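You operate a simulated robot arm through the tools that you are given. There is no shell and no other tool. Be economical: measure what you need, move in short steps, check, and stop when the job is done.

You run a simulated robot arm. Do the job below in one go: nothing can be reset, and whatever is moved stays where it is left.

## Task
Stack the spice jar labelled "fennel" from the packing table on top of the spice jar marked "dill".

It is judged by the outcome, as a careful person would: the job done as asked, and still so three seconds after it is handed in. It fails if anything else is knocked over, pushed out of place, dropped, spilled or broken.

## Robot
A 6-joint arm with a two-finger parallel gripper, fixed in place. Base frame: the origin is at the foot of the arm, x ahead of it, y to its left, z up; the work surface is at about z = 860. Readings come in mm, degrees, newtons and seconds.
With the tool pointing down near the work surface it reaches from about 360 to 760 mm from the base axis. Its first joint turns from -66.0 to 66.0 degrees. Payload 2.45 kg.
The TCP is the grasp point between the finger pads, 24 mm short of the fingertips. In the tool frame z runs along the fingers and y along their closing line. Largest opening 68 mm; finger width 17, thickness 10; the body of the gripper, 40 by 70 mm, starts 41 mm behind the TCP.
Orientation is that of the tool frame in the base frame, as a unit quaternion [w, x, y, z]. With the fingers straight down and closing along the base's y, the tool's x points along the base's -x, its y along +y and its z along -z.

## Interface
- The arm moves only by the tool drive_tool. Its argument "targets" is a list of rows, each an object (a shift or turn left out is 0, a gripper value left out holds the last) with "travel": the shift along the tool's x, y, z in mm, a list of three; "turn": the turn, a rotation vector about the tool's x, y, z in degrees, a list of three; "grip": the closure in counts, from 0 (fully open) to 255 (shut). In form: [{"travel": [x, y, z], "turn": [ax, ay, az], "grip": grip}, ...]. A call has 1 to 8 rows; each row shifts and turns the commanded pose from where the row before left it, along the tool's axes as they then stand. A row lasts 0.2 s, in which the tool goes at most 50 mm and 8.6 degrees; a call with a longer step from one row to the next is refused whole, and so is a gripper value outside its range. Where a pose cannot be reached the arm comes as near as it can. A force on the tool above 40 N (or 10 N above the force at the start of the call, whichever is more), or a blocked arm, ends the call early, and 0.2 s more pass. The fingers move at their own pace (about 108 mm/s each) and stop on an object; they squeeze with about 28 N. The grip force told is the motor's: it shows also when the fingers shut on nothing. Time passes only in rows, and 0.2 s behind the last, so rows that do not move let the fingers close. The reply holds the time, the measured pose of the TCP, the force on the tool along the base axes, the opening and the grip force, in the units named above and with some noise.
- Cameras (640 x 400 px; columns grow to the right, rows downward): "scene" is fixed at [162.4, 407.8, 1460]; the picture's right is [-0.80, -0.61, 0.00], its down [-0.36, 0.47, -0.81] and it looks along [0.49, -0.64, -0.59] (base axes); focal length 335 px, centre (320, 200). "wrist" rides on the gripper at [-32, 0, -39] in the tool frame; the picture's right is [0.00, -1.00, 0.00], its down [0.97, 0.00, -0.24] and it looks along [0.24, 0.00, 0.97] (tool axes); focal length 218 px, centre (320, 200). There is no depth. A picture from a camera that has moved, and an enlarged one, comes with that camera's place and axes in the base frame and with its lens.
- camera(camera): a new picture of that camera. The clock stands still meanwhile.
- zoom(camera, box): a new picture of the part [left, top, right, bottom] of that camera's present view, enlarged. The clock stands still meanwhile.
- finish_job(): hands the job in; it is judged then, once.

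Go step by step. Nothing tells you positions but the pictures and the camera data: compare them with the known pose of the tool, close in by small moves and look again before you grip or let go. The budget is 90 turns and 42 pictures, counting those below and the enlarged ones. Unless the task says otherwise, let go and move clear before handing in, and close with one line.

The tools are called after "Emit:" by a JSON object that holds its "method" and its "body". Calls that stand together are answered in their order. drive_tool: Moves the arm, as the interface text tells. Its arguments: {"type":"object","properties":{"targets":{"type":"array"}},"required":["targets"]} The other tools are called the same way: camera (camera) takes a picture; zoom (camera, box) takes an enlarged picture of a part of a camera's view; finish_job () hands the job in.

At the start:

```text
clock: 0.0
ee_pos: [411.4, -143.5, 1198.7]
tcp_rot: [0.0, 0.0, 1.0, 0.0]
force: [1.0, 0.1, 0.0]
grip_width: 67.8
grip_force: 0.1
```

scene: 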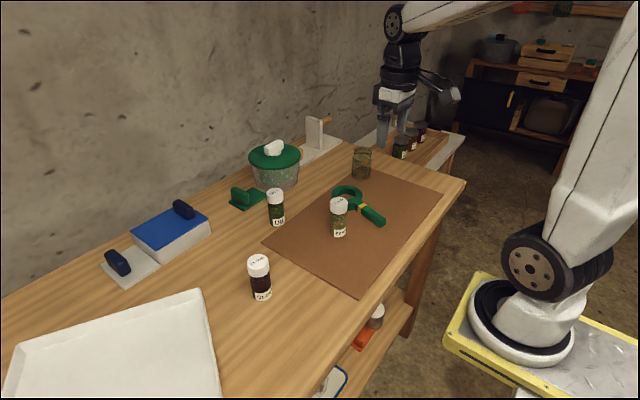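
wrist: 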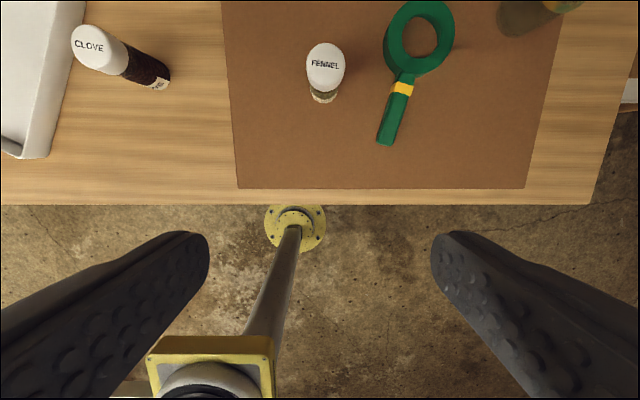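

The wrist view shows the fennel jar on the mat, and the jar by the green item in the scene may be dill. I'll enlarge the scene to read the labels and measure heights.

Emit:
{"method": "zoom", "body": {"camera": "scene", "box": [220, 140, 420, 265]}}

Emit:
{"method": "zoom", "body": {"camera": "scene", "box": [340, 100, 460, 175]}}

```text
3.20 times, centred on (320, 202) of scene
camera zoom: at [162.4, 407.8, 1460.0], right [-0.8, -0.61, 0.0], down [-0.36, 0.47, -0.81], along [0.49, -0.64, -0.59], focal length 1071 px, centre (320, 192)
```

zoom: 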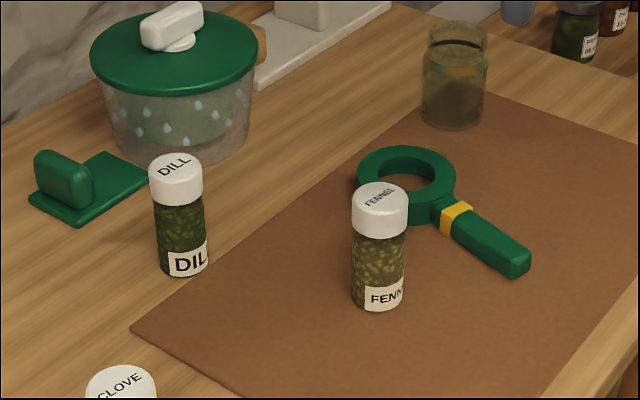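

```text
5.33 times, centred on (400, 138) of scene
camera zoom: at [162.4, 407.8, 1460.0], right [-0.8, -0.61, 0.0], down [-0.36, 0.47, -0.81], along [0.49, -0.64, -0.59], focal length 1785 px, centre (-107, 533)
```

zoom: 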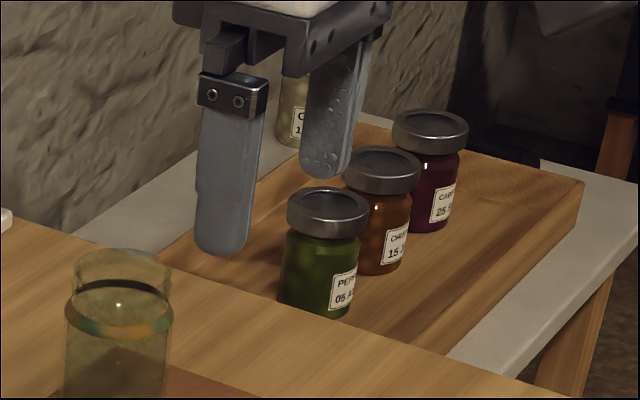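

Fennel is at about (530, -149) with its top near z 970. Dill is at about (687, -86), the same size, about 44 mm wide. I'll move above fennel and look again.

Emit:
{"method": "drive_tool", "body": {"targets": [{"travel": [-30, -1.4, 30], "grip": 0}, {"travel": [-30, -1.4, 30]}, {"travel": [-30, -1.4, 30]}, {"travel": [-28.6, -1.3, 28.7]}, {}]}}

Emit:
{"method": "camera", "body": {"camera": "wrist"}}

Emit:
{"method": "zoom", "body": {"camera": "scene", "box": [260, 120, 420, 250]}}

```text
clock: 1.2
ee_pos: [532.1, -153.1, 1081.1]
tcp_rot: [0.0, 0.0, 1.0, 0.0]
force: [-0.6, -0.2, -0.8]
grip_width: 68.0
grip_force: 0.1
```

```text
37 pictures are left
camera wrist: at [563.2, -154.2, 1121.0], right [0.0, -1.0, 0.0], down [-0.97, 0.0, 0.24], along [-0.24, 0.0, -0.97], focal length 218 px, centre (320, 200)
```

wrist: 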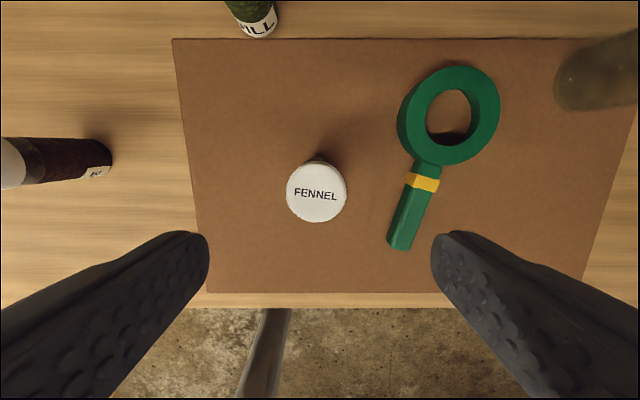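

```text
3.08 times, centred on (340, 185) of scene
camera zoom: at [162.4, 407.8, 1460.0], right [-0.8, -0.61, 0.0], down [-0.36, 0.47, -0.81], along [0.49, -0.64, -0.59], focal length 1030 px, centre (258, 246)
```

zoom: 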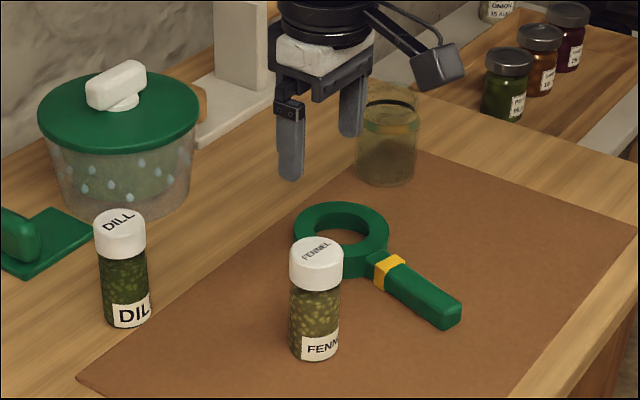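

The lid sits about 2 mm to +y of the tool and is about 43 mm wide. I'll go down to just above it and check alignment.

Emit:
{"method": "drive_tool", "body": {"targets": [{"travel": [0, 2, 40]}, {"travel": [0, 0, 40]}, {}]}}

Emit:
{"method": "camera", "body": {"camera": "wrist"}}

Emit:
{"method": "zoom", "body": {"camera": "scene", "box": [300, 140, 396, 200]}}

```text
clock: 2.0
ee_pos: [531.4, -150.0, 1002.1]
tcp_rot: [0.0, 0.0, 1.0, 0.001]
force: [-0.1, -0.1, -0.1]
grip_width: 67.9
grip_force: 0.2
```

```text
35 pictures are left
camera wrist: at [563.6, -151.0, 1040.8], right [0.0, -1.0, 0.0], down [-0.97, 0.0, 0.24], along [-0.24, 0.0, -0.97], focal length 218 px, centre (320, 200)
```

wrist: 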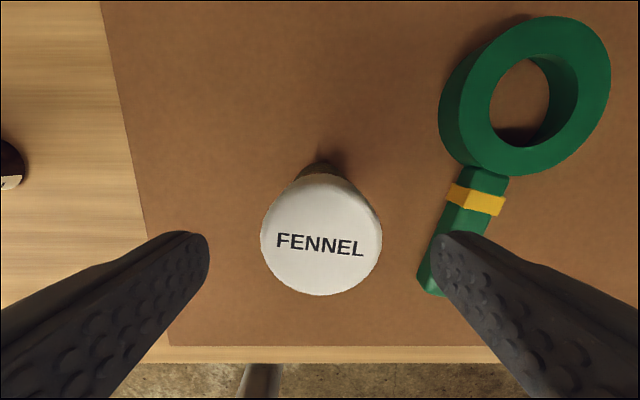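

```text
6.67 times, centred on (348, 170) of scene
camera zoom: at [162.4, 407.8, 1460.0], right [-0.8, -0.61, 0.0], down [-0.36, 0.47, -0.81], along [0.49, -0.64, -0.59], focal length 2231 px, centre (133, 400)
```

zoom: 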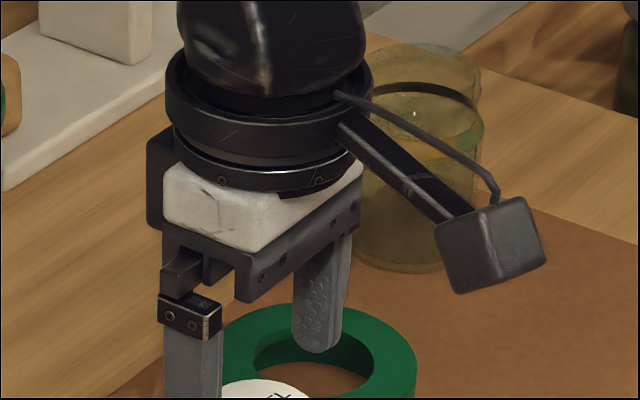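

The jar is centred between the fingers, lid top at about z 969. I'll lower by 52 mm and close.

Emit:
{"method": "drive_tool", "body": {"targets": [{"travel": [0, -0.5, 26]}, {"travel": [0, 0, 26]}, {}]}}

Emit:
{"method": "camera", "body": {"camera": "wrist"}}

```text
clock: 2.8
ee_pos: [531.0, -148.3, 948.0]
tcp_rot: [-0.001, 0.0, 1.0, 0.0]
force: [0.5, 0.2, 0.2]
grip_width: 68.1
grip_force: 0.0
```

```text
33 pictures are left
camera wrist: at [562.8, -149.1, 988.4], right [0.0, -1.0, 0.0], down [-0.97, 0.0, 0.24], along [-0.24, 0.0, -0.97], focal length 218 px, centre (320, 200)
```

wrist: 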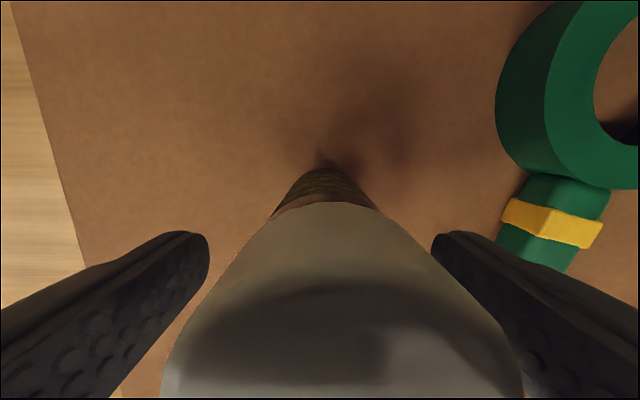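

The jar sits about 2 mm to the right of centre, so I'll shift and close.

Emit:
{"method": "drive_tool", "body": {"targets": [{"travel": [0, -2, 0]}, {"grip": 120}, {"grip": 255}, {}, {}]}}

```text
clock: 4.0
ee_pos: [530.8, -148.4, 947.9]
tcp_rot: [0.001, 0.0, 1.0, 0.0]
force: [-0.6, -0.2, -1.0]
grip_width: 42.8
grip_force: 28.3
```

Fennel is gripped at 42.8 mm. I'll lift 150 mm and check.

Emit:
{"method": "drive_tool", "body": {"targets": [{"travel": [0, 0, -15]}, {"travel": [0, 0, -30]}, {"travel": [0, 0, -35]}, {"travel": [0, 0, -35]}, {"travel": [0, 0, -35]}, {}]}}

Emit:
{"method": "camera", "body": {"camera": "wrist"}}

Emit:
{"method": "camera", "body": {"camera": "scene"}}

```text
clock: 5.4
ee_pos: [531.2, -149.0, 1096.5]
tcp_rot: [0.0, 0.0, 1.0, 0.001]
force: [-0.4, -0.8, -1.3]
grip_width: 43.1
grip_force: 28.3
```

```text
32 pictures are left
camera wrist: at [563.2, -149.7, 1135.4], right [0.0, -1.0, 0.0], down [-0.97, 0.0, 0.24], along [-0.24, 0.0, -0.97], focal length 218 px, centre (320, 200)
```

wrist: 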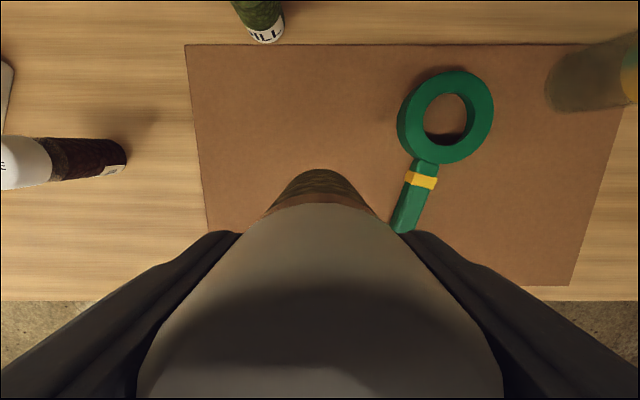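

```text
31 pictures are left
```

scene: 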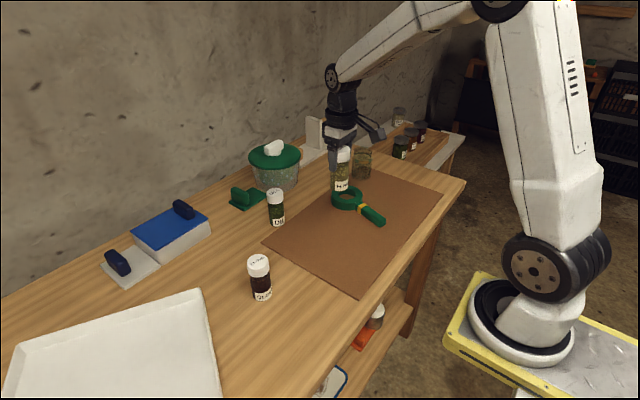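

Fennel is held upright and clear of everything. I'll approach dill, stopping about 47 mm short so the wrist camera sees its lid.

Emit:
{"method": "drive_tool", "body": {"targets": [{"travel": [-27, 15.75, 0]}, {"travel": [-27, 15.75, 0]}, {"travel": [-27, 15.75, 0]}, {"travel": [-27, 15.75, 0]}, {}]}}

Emit:
{"method": "camera", "body": {"camera": "wrist"}}

Emit:
{"method": "zoom", "body": {"camera": "scene", "box": [220, 110, 380, 240]}}

```text
clock: 6.6
ee_pos: [637.3, -84.6, 1098.4]
tcp_rot: [0.0, 0.0, 1.0, 0.0]
force: [0.4, -0.2, -1.3]
grip_width: 43.0
grip_force: 27.8
```

```text
30 pictures are left
camera wrist: at [670.0, -86.3, 1137.9], right [0.0, -1.0, 0.0], down [-0.97, 0.0, 0.24], along [-0.24, 0.0, -0.97], focal length 218 px, centre (320, 200)
```

wrist: 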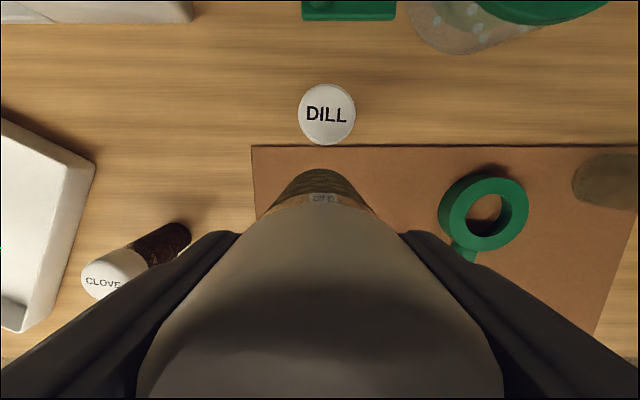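

```text
3.08 times, centred on (300, 175) of scene
camera zoom: at [162.4, 407.8, 1460.0], right [-0.8, -0.61, 0.0], down [-0.36, 0.47, -0.81], along [0.49, -0.64, -0.59], focal length 1030 px, centre (382, 277)
```

zoom: 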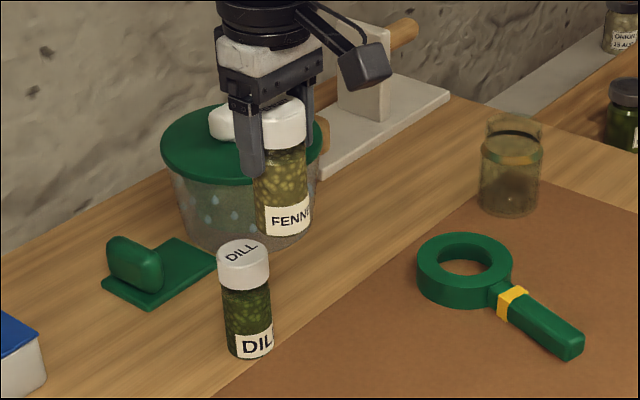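

From the wrist view dill's lid is at about (692.5, -91), and the held jar is on the tool axis. I'll move over it and check from the scene camera.

Emit:
{"method": "drive_tool", "body": {"targets": [{"travel": [-20, -2.4, 0]}, {"travel": [-20, -2.4, 0]}, {"travel": [-14.6, 0, 0]}, {}, {}]}}

Emit:
{"method": "zoom", "body": {"camera": "scene", "box": [220, 120, 332, 240]}}

Emit:
{"method": "camera", "body": {"camera": "wrist"}}

```text
clock: 7.8
ee_pos: [692.3, -91.8, 1099.9]
tcp_rot: [0.0, 0.0, 1.0, 0.0]
force: [-0.4, 0.0, -1.1]
grip_width: 43.2
grip_force: 28.2
```

```text
3.33 times, centred on (276, 180) of scene
camera zoom: at [162.4, 407.8, 1460.0], right [-0.8, -0.61, 0.0], down [-0.36, 0.47, -0.81], along [0.49, -0.64, -0.59], focal length 1116 px, centre (467, 267)
```

zoom: 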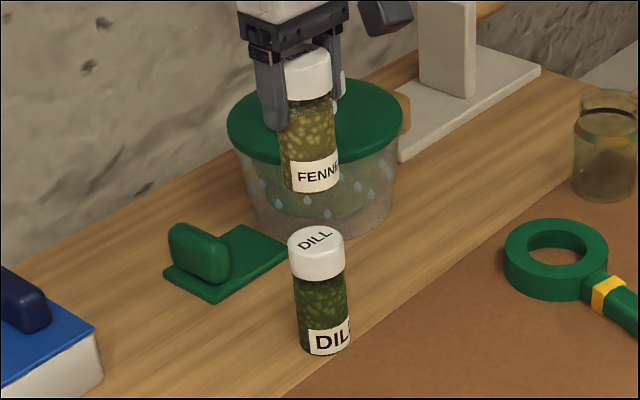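

```text
27 pictures are left
camera wrist: at [724.2, -92.2, 1139.2], right [0.0, -1.0, 0.0], down [-0.97, 0.0, 0.24], along [-0.24, 0.0, -0.97], focal length 218 px, centre (320, 200)
```

wrist: 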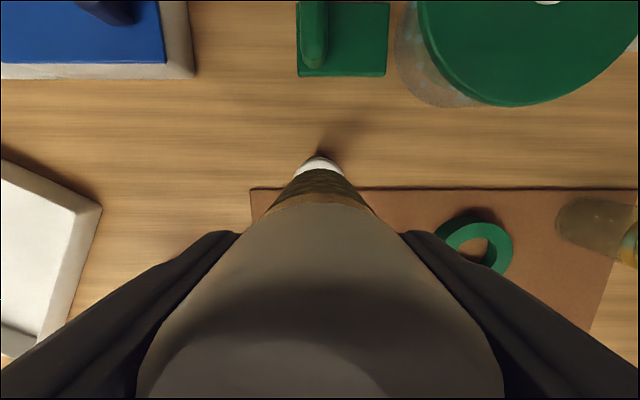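

It looks close, so I'll zoom both views to measure the remaining offset before lowering.

Emit:
{"method": "zoom", "body": {"camera": "wrist", "box": [270, 140, 370, 210]}}

Emit:
{"method": "zoom", "body": {"camera": "scene", "box": [250, 130, 306, 230]}}

```text
5.71 times, centred on (320, 175) of wrist
camera zoom: at [724.2, -92.2, 1139.2], right [0.0, -1.0, 0.0], down [-0.97, 0.0, 0.24], along [-0.24, 0.0, -0.97], focal length 1247 px, centre (320, 343)
```

zoom: 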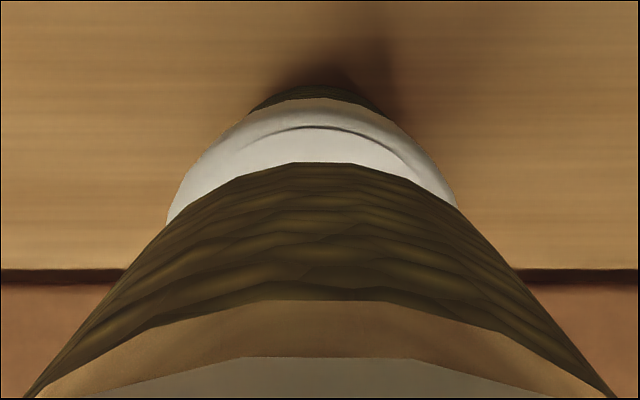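

```text
4.00 times, centred on (278, 180) of scene
camera zoom: at [162.4, 407.8, 1460.0], right [-0.8, -0.61, 0.0], down [-0.36, 0.47, -0.81], along [0.49, -0.64, -0.59], focal length 1339 px, centre (488, 280)
```

zoom: 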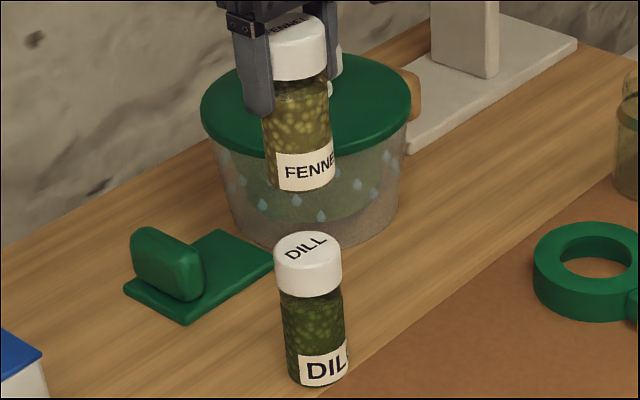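

Both views agree that the jars are coaxial within about 1 mm. I'll lower 36 mm and look at the remaining gap.

Emit:
{"method": "drive_tool", "body": {"targets": [{"travel": [0, 0.7, 18]}, {"travel": [0, 0, 18]}, {}, {}]}}

Emit:
{"method": "zoom", "body": {"camera": "scene", "box": [250, 155, 306, 190]}}

Emit:
{"method": "zoom", "body": {"camera": "wrist", "box": [270, 140, 370, 210]}}

```text
clock: 8.8
ee_pos: [691.2, -89.5, 1063.8]
tcp_rot: [0.0, 0.0, 1.0, 0.0]
force: [-0.4, -0.6, -1.1]
grip_width: 42.8
grip_force: 27.8
```

```text
11.43 times, centred on (278, 172) of scene
camera zoom: at [162.4, 407.8, 1460.0], right [-0.8, -0.61, 0.0], down [-0.36, 0.47, -0.81], along [0.49, -0.64, -0.59], focal length 3825 px, centre (800, 514)
```

zoom: 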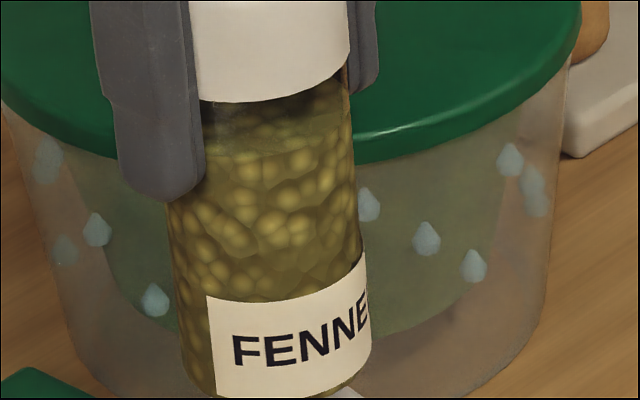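

```text
5.71 times, centred on (320, 175) of wrist
camera zoom: at [723.7, -90.8, 1103.2], right [0.0, -1.0, 0.0], down [-0.97, 0.0, 0.24], along [-0.24, 0.0, -0.97], focal length 1247 px, centre (320, 343)
```

zoom: 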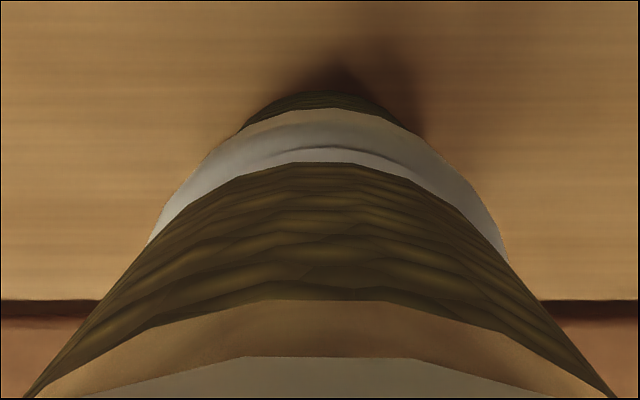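

The alignment is within about 0.5 mm. I'll check the gap in the scene view.

Emit:
{"method": "zoom", "body": {"camera": "scene", "box": [246, 172, 310, 212]}}

```text
10.00 times, centred on (278, 192) of scene
camera zoom: at [162.4, 407.8, 1460.0], right [-0.8, -0.61, 0.0], down [-0.36, 0.47, -0.81], along [0.49, -0.64, -0.59], focal length 3347 px, centre (740, 280)
```

zoom: 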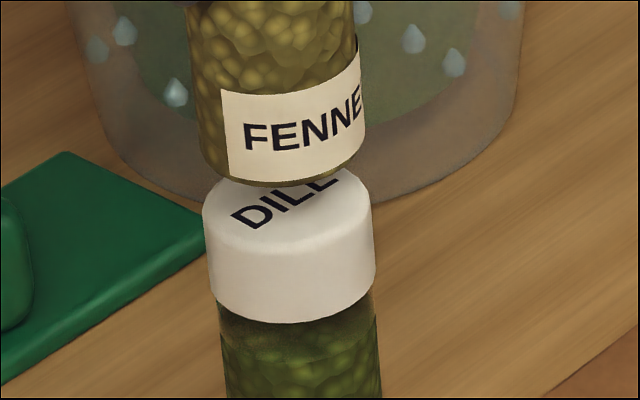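

A gap of 10–20 mm remains. I'll lower in small steps, watching the force.

Emit:
{"method": "drive_tool", "body": {"targets": [{"travel": [0, -0.4, 3]}, {"travel": [0, 0, 3]}, {}]}}

Emit:
{"method": "zoom", "body": {"camera": "scene", "box": [246, 172, 310, 212]}}

```text
clock: 9.6
ee_pos: [692.4, -90.3, 1056.4]
tcp_rot: [0.0, 0.0, 1.0, 0.0]
force: [0.1, 0.3, -1.6]
grip_width: 43.1
grip_force: 28.5
```

```text
10.00 times, centred on (278, 192) of scene
camera zoom: at [162.4, 407.8, 1460.0], right [-0.8, -0.61, 0.0], down [-0.36, 0.47, -0.81], along [0.49, -0.64, -0.59], focal length 3347 px, centre (740, 280)
```

zoom: 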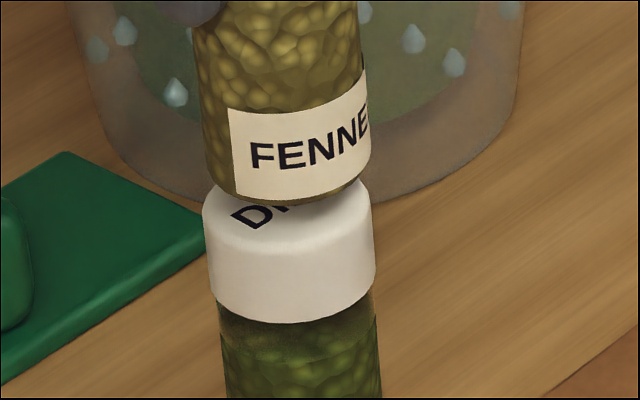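

No contact yet and the jars line up. I'll continue down.

Emit:
{"method": "drive_tool", "body": {"targets": [{"travel": [0, 0, 2]}, {"travel": [0, 0, 2]}, {"travel": [0, 0, 2]}, {}]}}

Emit:
{"method": "zoom", "body": {"camera": "scene", "box": [246, 172, 310, 212]}}

Emit:
{"method": "zoom", "body": {"camera": "wrist", "box": [270, 140, 370, 210]}}

```text
clock: 10.6
ee_pos: [691.8, -89.6, 1050.6]
tcp_rot: [0.0, 0.0, 1.0, 0.0]
force: [0.2, 0.1, -1.1]
grip_width: 43.0
grip_force: 27.7
```

```text
10.00 times, centred on (278, 192) of scene
camera zoom: at [162.4, 407.8, 1460.0], right [-0.8, -0.61, 0.0], down [-0.36, 0.47, -0.81], along [0.49, -0.64, -0.59], focal length 3347 px, centre (740, 280)
```

zoom: 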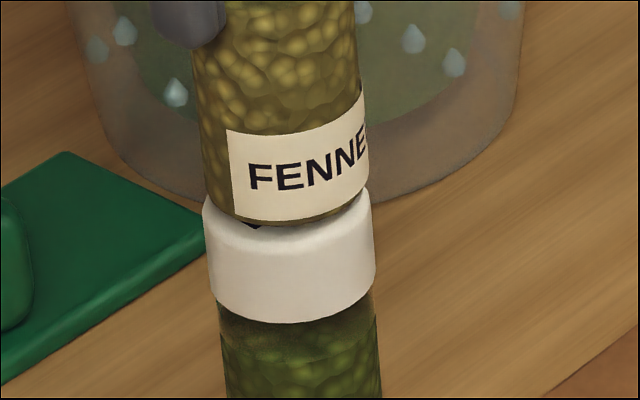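

```text
5.71 times, centred on (320, 175) of wrist
camera zoom: at [724.5, -92.0, 1090.2], right [0.0, -1.0, 0.0], down [-0.97, 0.0, 0.24], along [-0.24, 0.0, -0.97], focal length 1247 px, centre (320, 343)
```

zoom: 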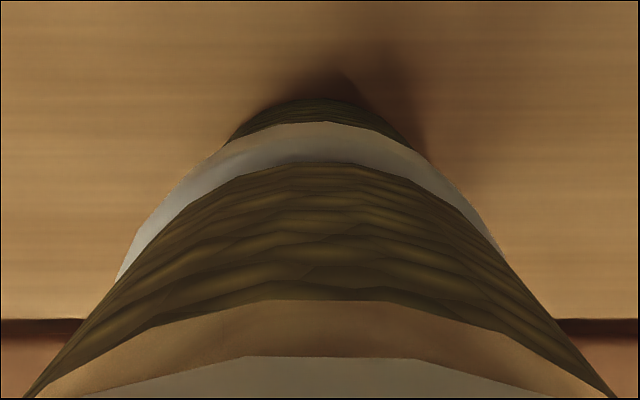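

About 5 mm remains, still centred. I'll continue in fine steps to contact.

Emit:
{"method": "drive_tool", "body": {"targets": [{"travel": [0, 0, 1.5]}, {"travel": [0, 0, 1.5]}, {}]}}

Emit:
{"method": "zoom", "body": {"camera": "scene", "box": [246, 172, 310, 212]}}

```text
clock: 11.4
ee_pos: [692.6, -91.0, 1047.4]
tcp_rot: [-0.001, 0.0, 1.0, 0.001]
force: [0.1, 1.0, -0.8]
grip_width: 43.1
grip_force: 27.9
```

```text
10.00 times, centred on (278, 192) of scene
camera zoom: at [162.4, 407.8, 1460.0], right [-0.8, -0.61, 0.0], down [-0.36, 0.47, -0.81], along [0.49, -0.64, -0.59], focal length 3347 px, centre (740, 280)
```

zoom: 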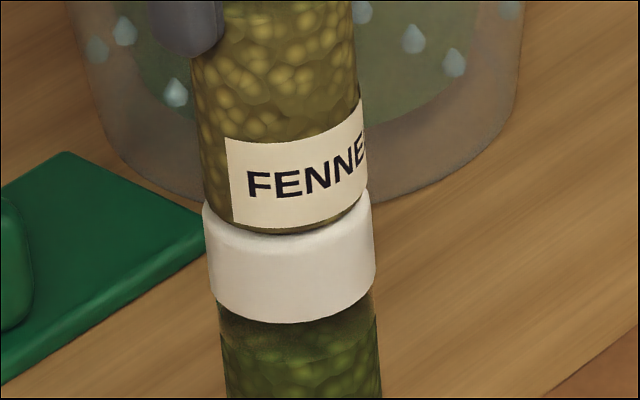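

Nearly touching; I'll take two more 1 mm steps.

Emit:
{"method": "drive_tool", "body": {"targets": [{"travel": [0.6, -0.4, 1]}, {"travel": [0, 0, 1]}, {}]}}

```text
clock: 12.2
ee_pos: [691.7, -91.0, 1044.7]
tcp_rot: [0.001, 0.001, 1.0, 0.0]
force: [-1.1, 1.1, 2.7]
grip_width: 42.9
grip_force: 27.4
```

The upward force has appeared (+2.7 N), which suggests contact. I'll verify in both pictures.

Emit:
{"method": "zoom", "body": {"camera": "scene", "box": [246, 172, 310, 212]}}

Emit:
{"method": "drive_tool", "body": {"targets": [{"travel": [0, 0, 0.4]}, {}]}}

Emit:
{"method": "zoom", "body": {"camera": "wrist", "box": [270, 140, 370, 210]}}

```text
10.00 times, centred on (278, 192) of scene
camera zoom: at [162.3, 407.8, 1460.0], right [-0.8, -0.61, 0.0], down [-0.36, 0.47, -0.81], along [0.49, -0.64, -0.59], focal length 3347 px, centre (740, 280)
```

zoom: 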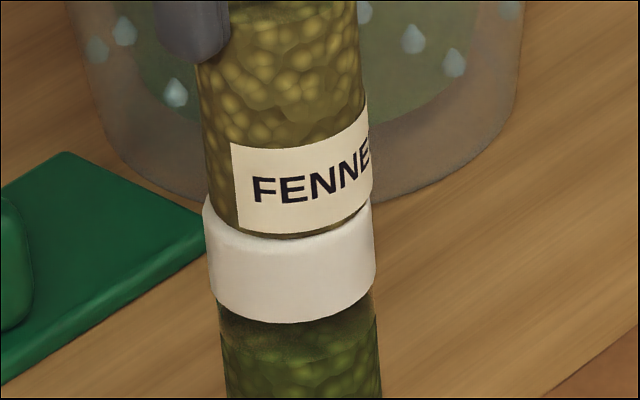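

```text
clock: 12.8
ee_pos: [692.3, -92.9, 1046.4]
tcp_rot: [0.001, -0.001, 1.0, 0.0]
force: [-1.5, 1.3, 6.5]
grip_width: 42.9
grip_force: 27.6
```

```text
5.71 times, centred on (320, 175) of wrist
camera zoom: at [724.3, -93.1, 1086.0], right [0.0, -1.0, 0.0], down [-0.97, 0.0, 0.24], along [-0.24, 0.0, -0.97], focal length 1247 px, centre (320, 343)
```

zoom: 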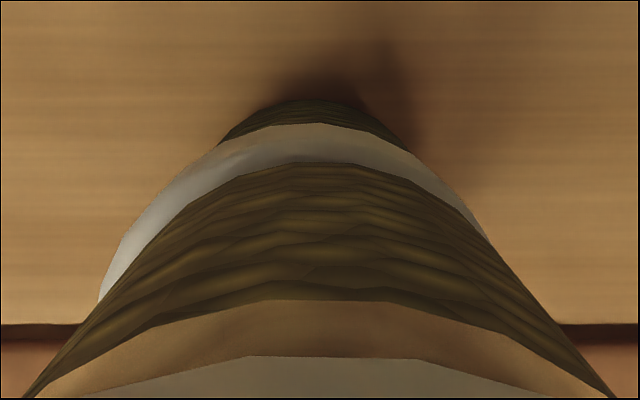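

Contact is firm and the jar is centred within about 1 mm. I'll release gently and hold still.

Emit:
{"method": "drive_tool", "body": {"targets": [{"travel": [0, 0, -0.4]}, {"grip": 80}, {"grip": 50}, {"grip": 0}, {}]}}

Emit:
{"method": "camera", "body": {"camera": "wrist"}}

Emit:
{"method": "zoom", "body": {"camera": "scene", "box": [230, 130, 326, 240]}}

```text
clock: 14.0
ee_pos: [691.4, -91.6, 1045.7]
tcp_rot: [0.0, 0.001, 1.0, 0.0]
force: [-0.2, 0.3, 0.0]
grip_width: 67.9
grip_force: 0.0
```

```text
15 pictures are left
camera wrist: at [724.1, -93.1, 1085.4], right [0.0, -1.0, 0.0], down [-0.97, 0.0, 0.24], along [-0.24, 0.0, -0.97], focal length 218 px, centre (320, 200)
```

wrist: 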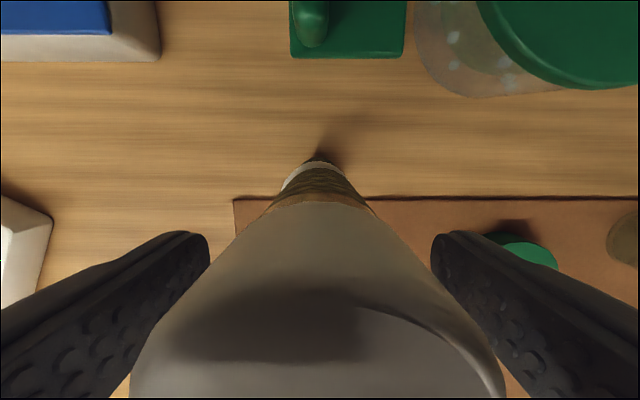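

```text
3.64 times, centred on (278, 185) of scene
camera zoom: at [162.4, 407.8, 1460.0], right [-0.8, -0.61, 0.0], down [-0.36, 0.47, -0.81], along [0.49, -0.64, -0.59], focal length 1217 px, centre (473, 254)
```

zoom: 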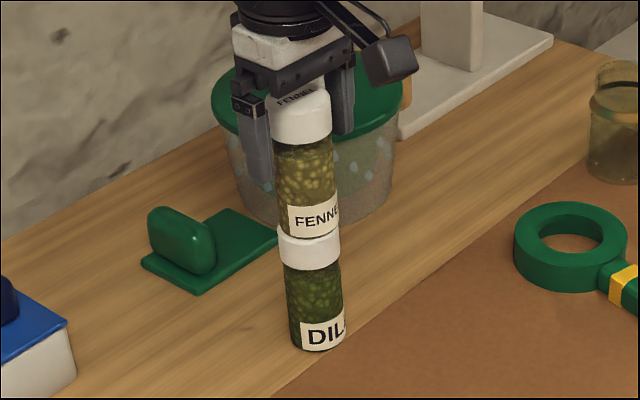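

The stack stands free between the open fingers. I'll retract straight up and then look.

Emit:
{"method": "drive_tool", "body": {"targets": [{"travel": [0, 0, -10]}, {"travel": [0, 0, -25]}, {"travel": [0, 0, -30]}, {"travel": [0, 0, -30]}, {"travel": [30, 0, 0]}, {"travel": [40, 0, 0]}, {}, {}]}}

Emit:
{"method": "camera", "body": {"camera": "scene"}}

Emit:
{"method": "zoom", "body": {"camera": "scene", "box": [230, 130, 326, 240]}}

```text
clock: 15.8
ee_pos: [621.1, -89.8, 1142.0]
tcp_rot: [0.0, -0.001, 1.0, 0.0]
force: [0.1, 0.0, 0.7]
grip_width: 67.9
grip_force: 0.1
```

```text
13 pictures are left
```

scene: 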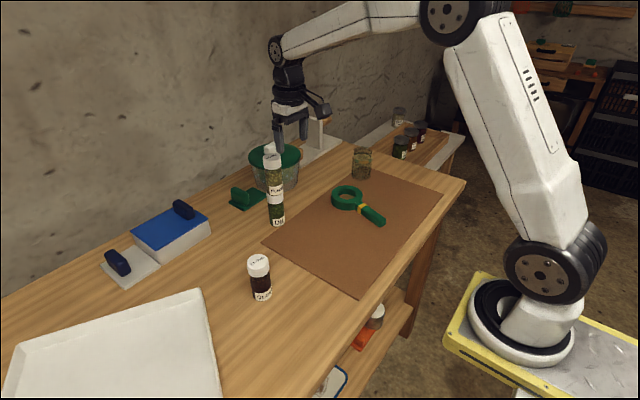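

```text
3.64 times, centred on (278, 185) of scene
camera zoom: at [162.4, 407.8, 1460.0], right [-0.8, -0.61, 0.0], down [-0.36, 0.47, -0.81], along [0.49, -0.64, -0.59], focal length 1217 px, centre (473, 254)
```

zoom: 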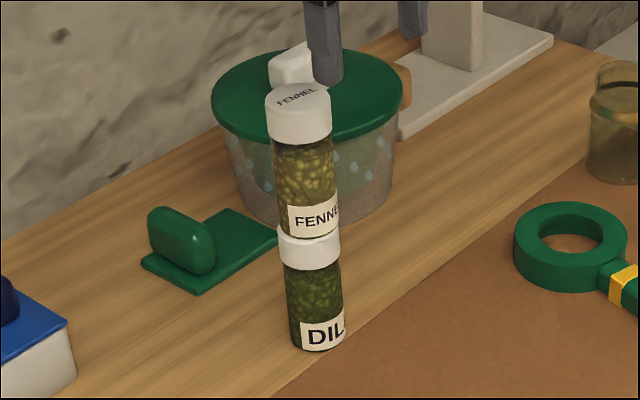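

The stack is upright and stable, the gripper is clear and nothing else has moved, so I'm handing in.

Emit:
{"method": "finish_job", "body": {}}

```text
The job is handed in.
```

The fennel jar is stacked on top of the dill jar, standing upright on its own; the gripper is clear and nothing else on the table moved.
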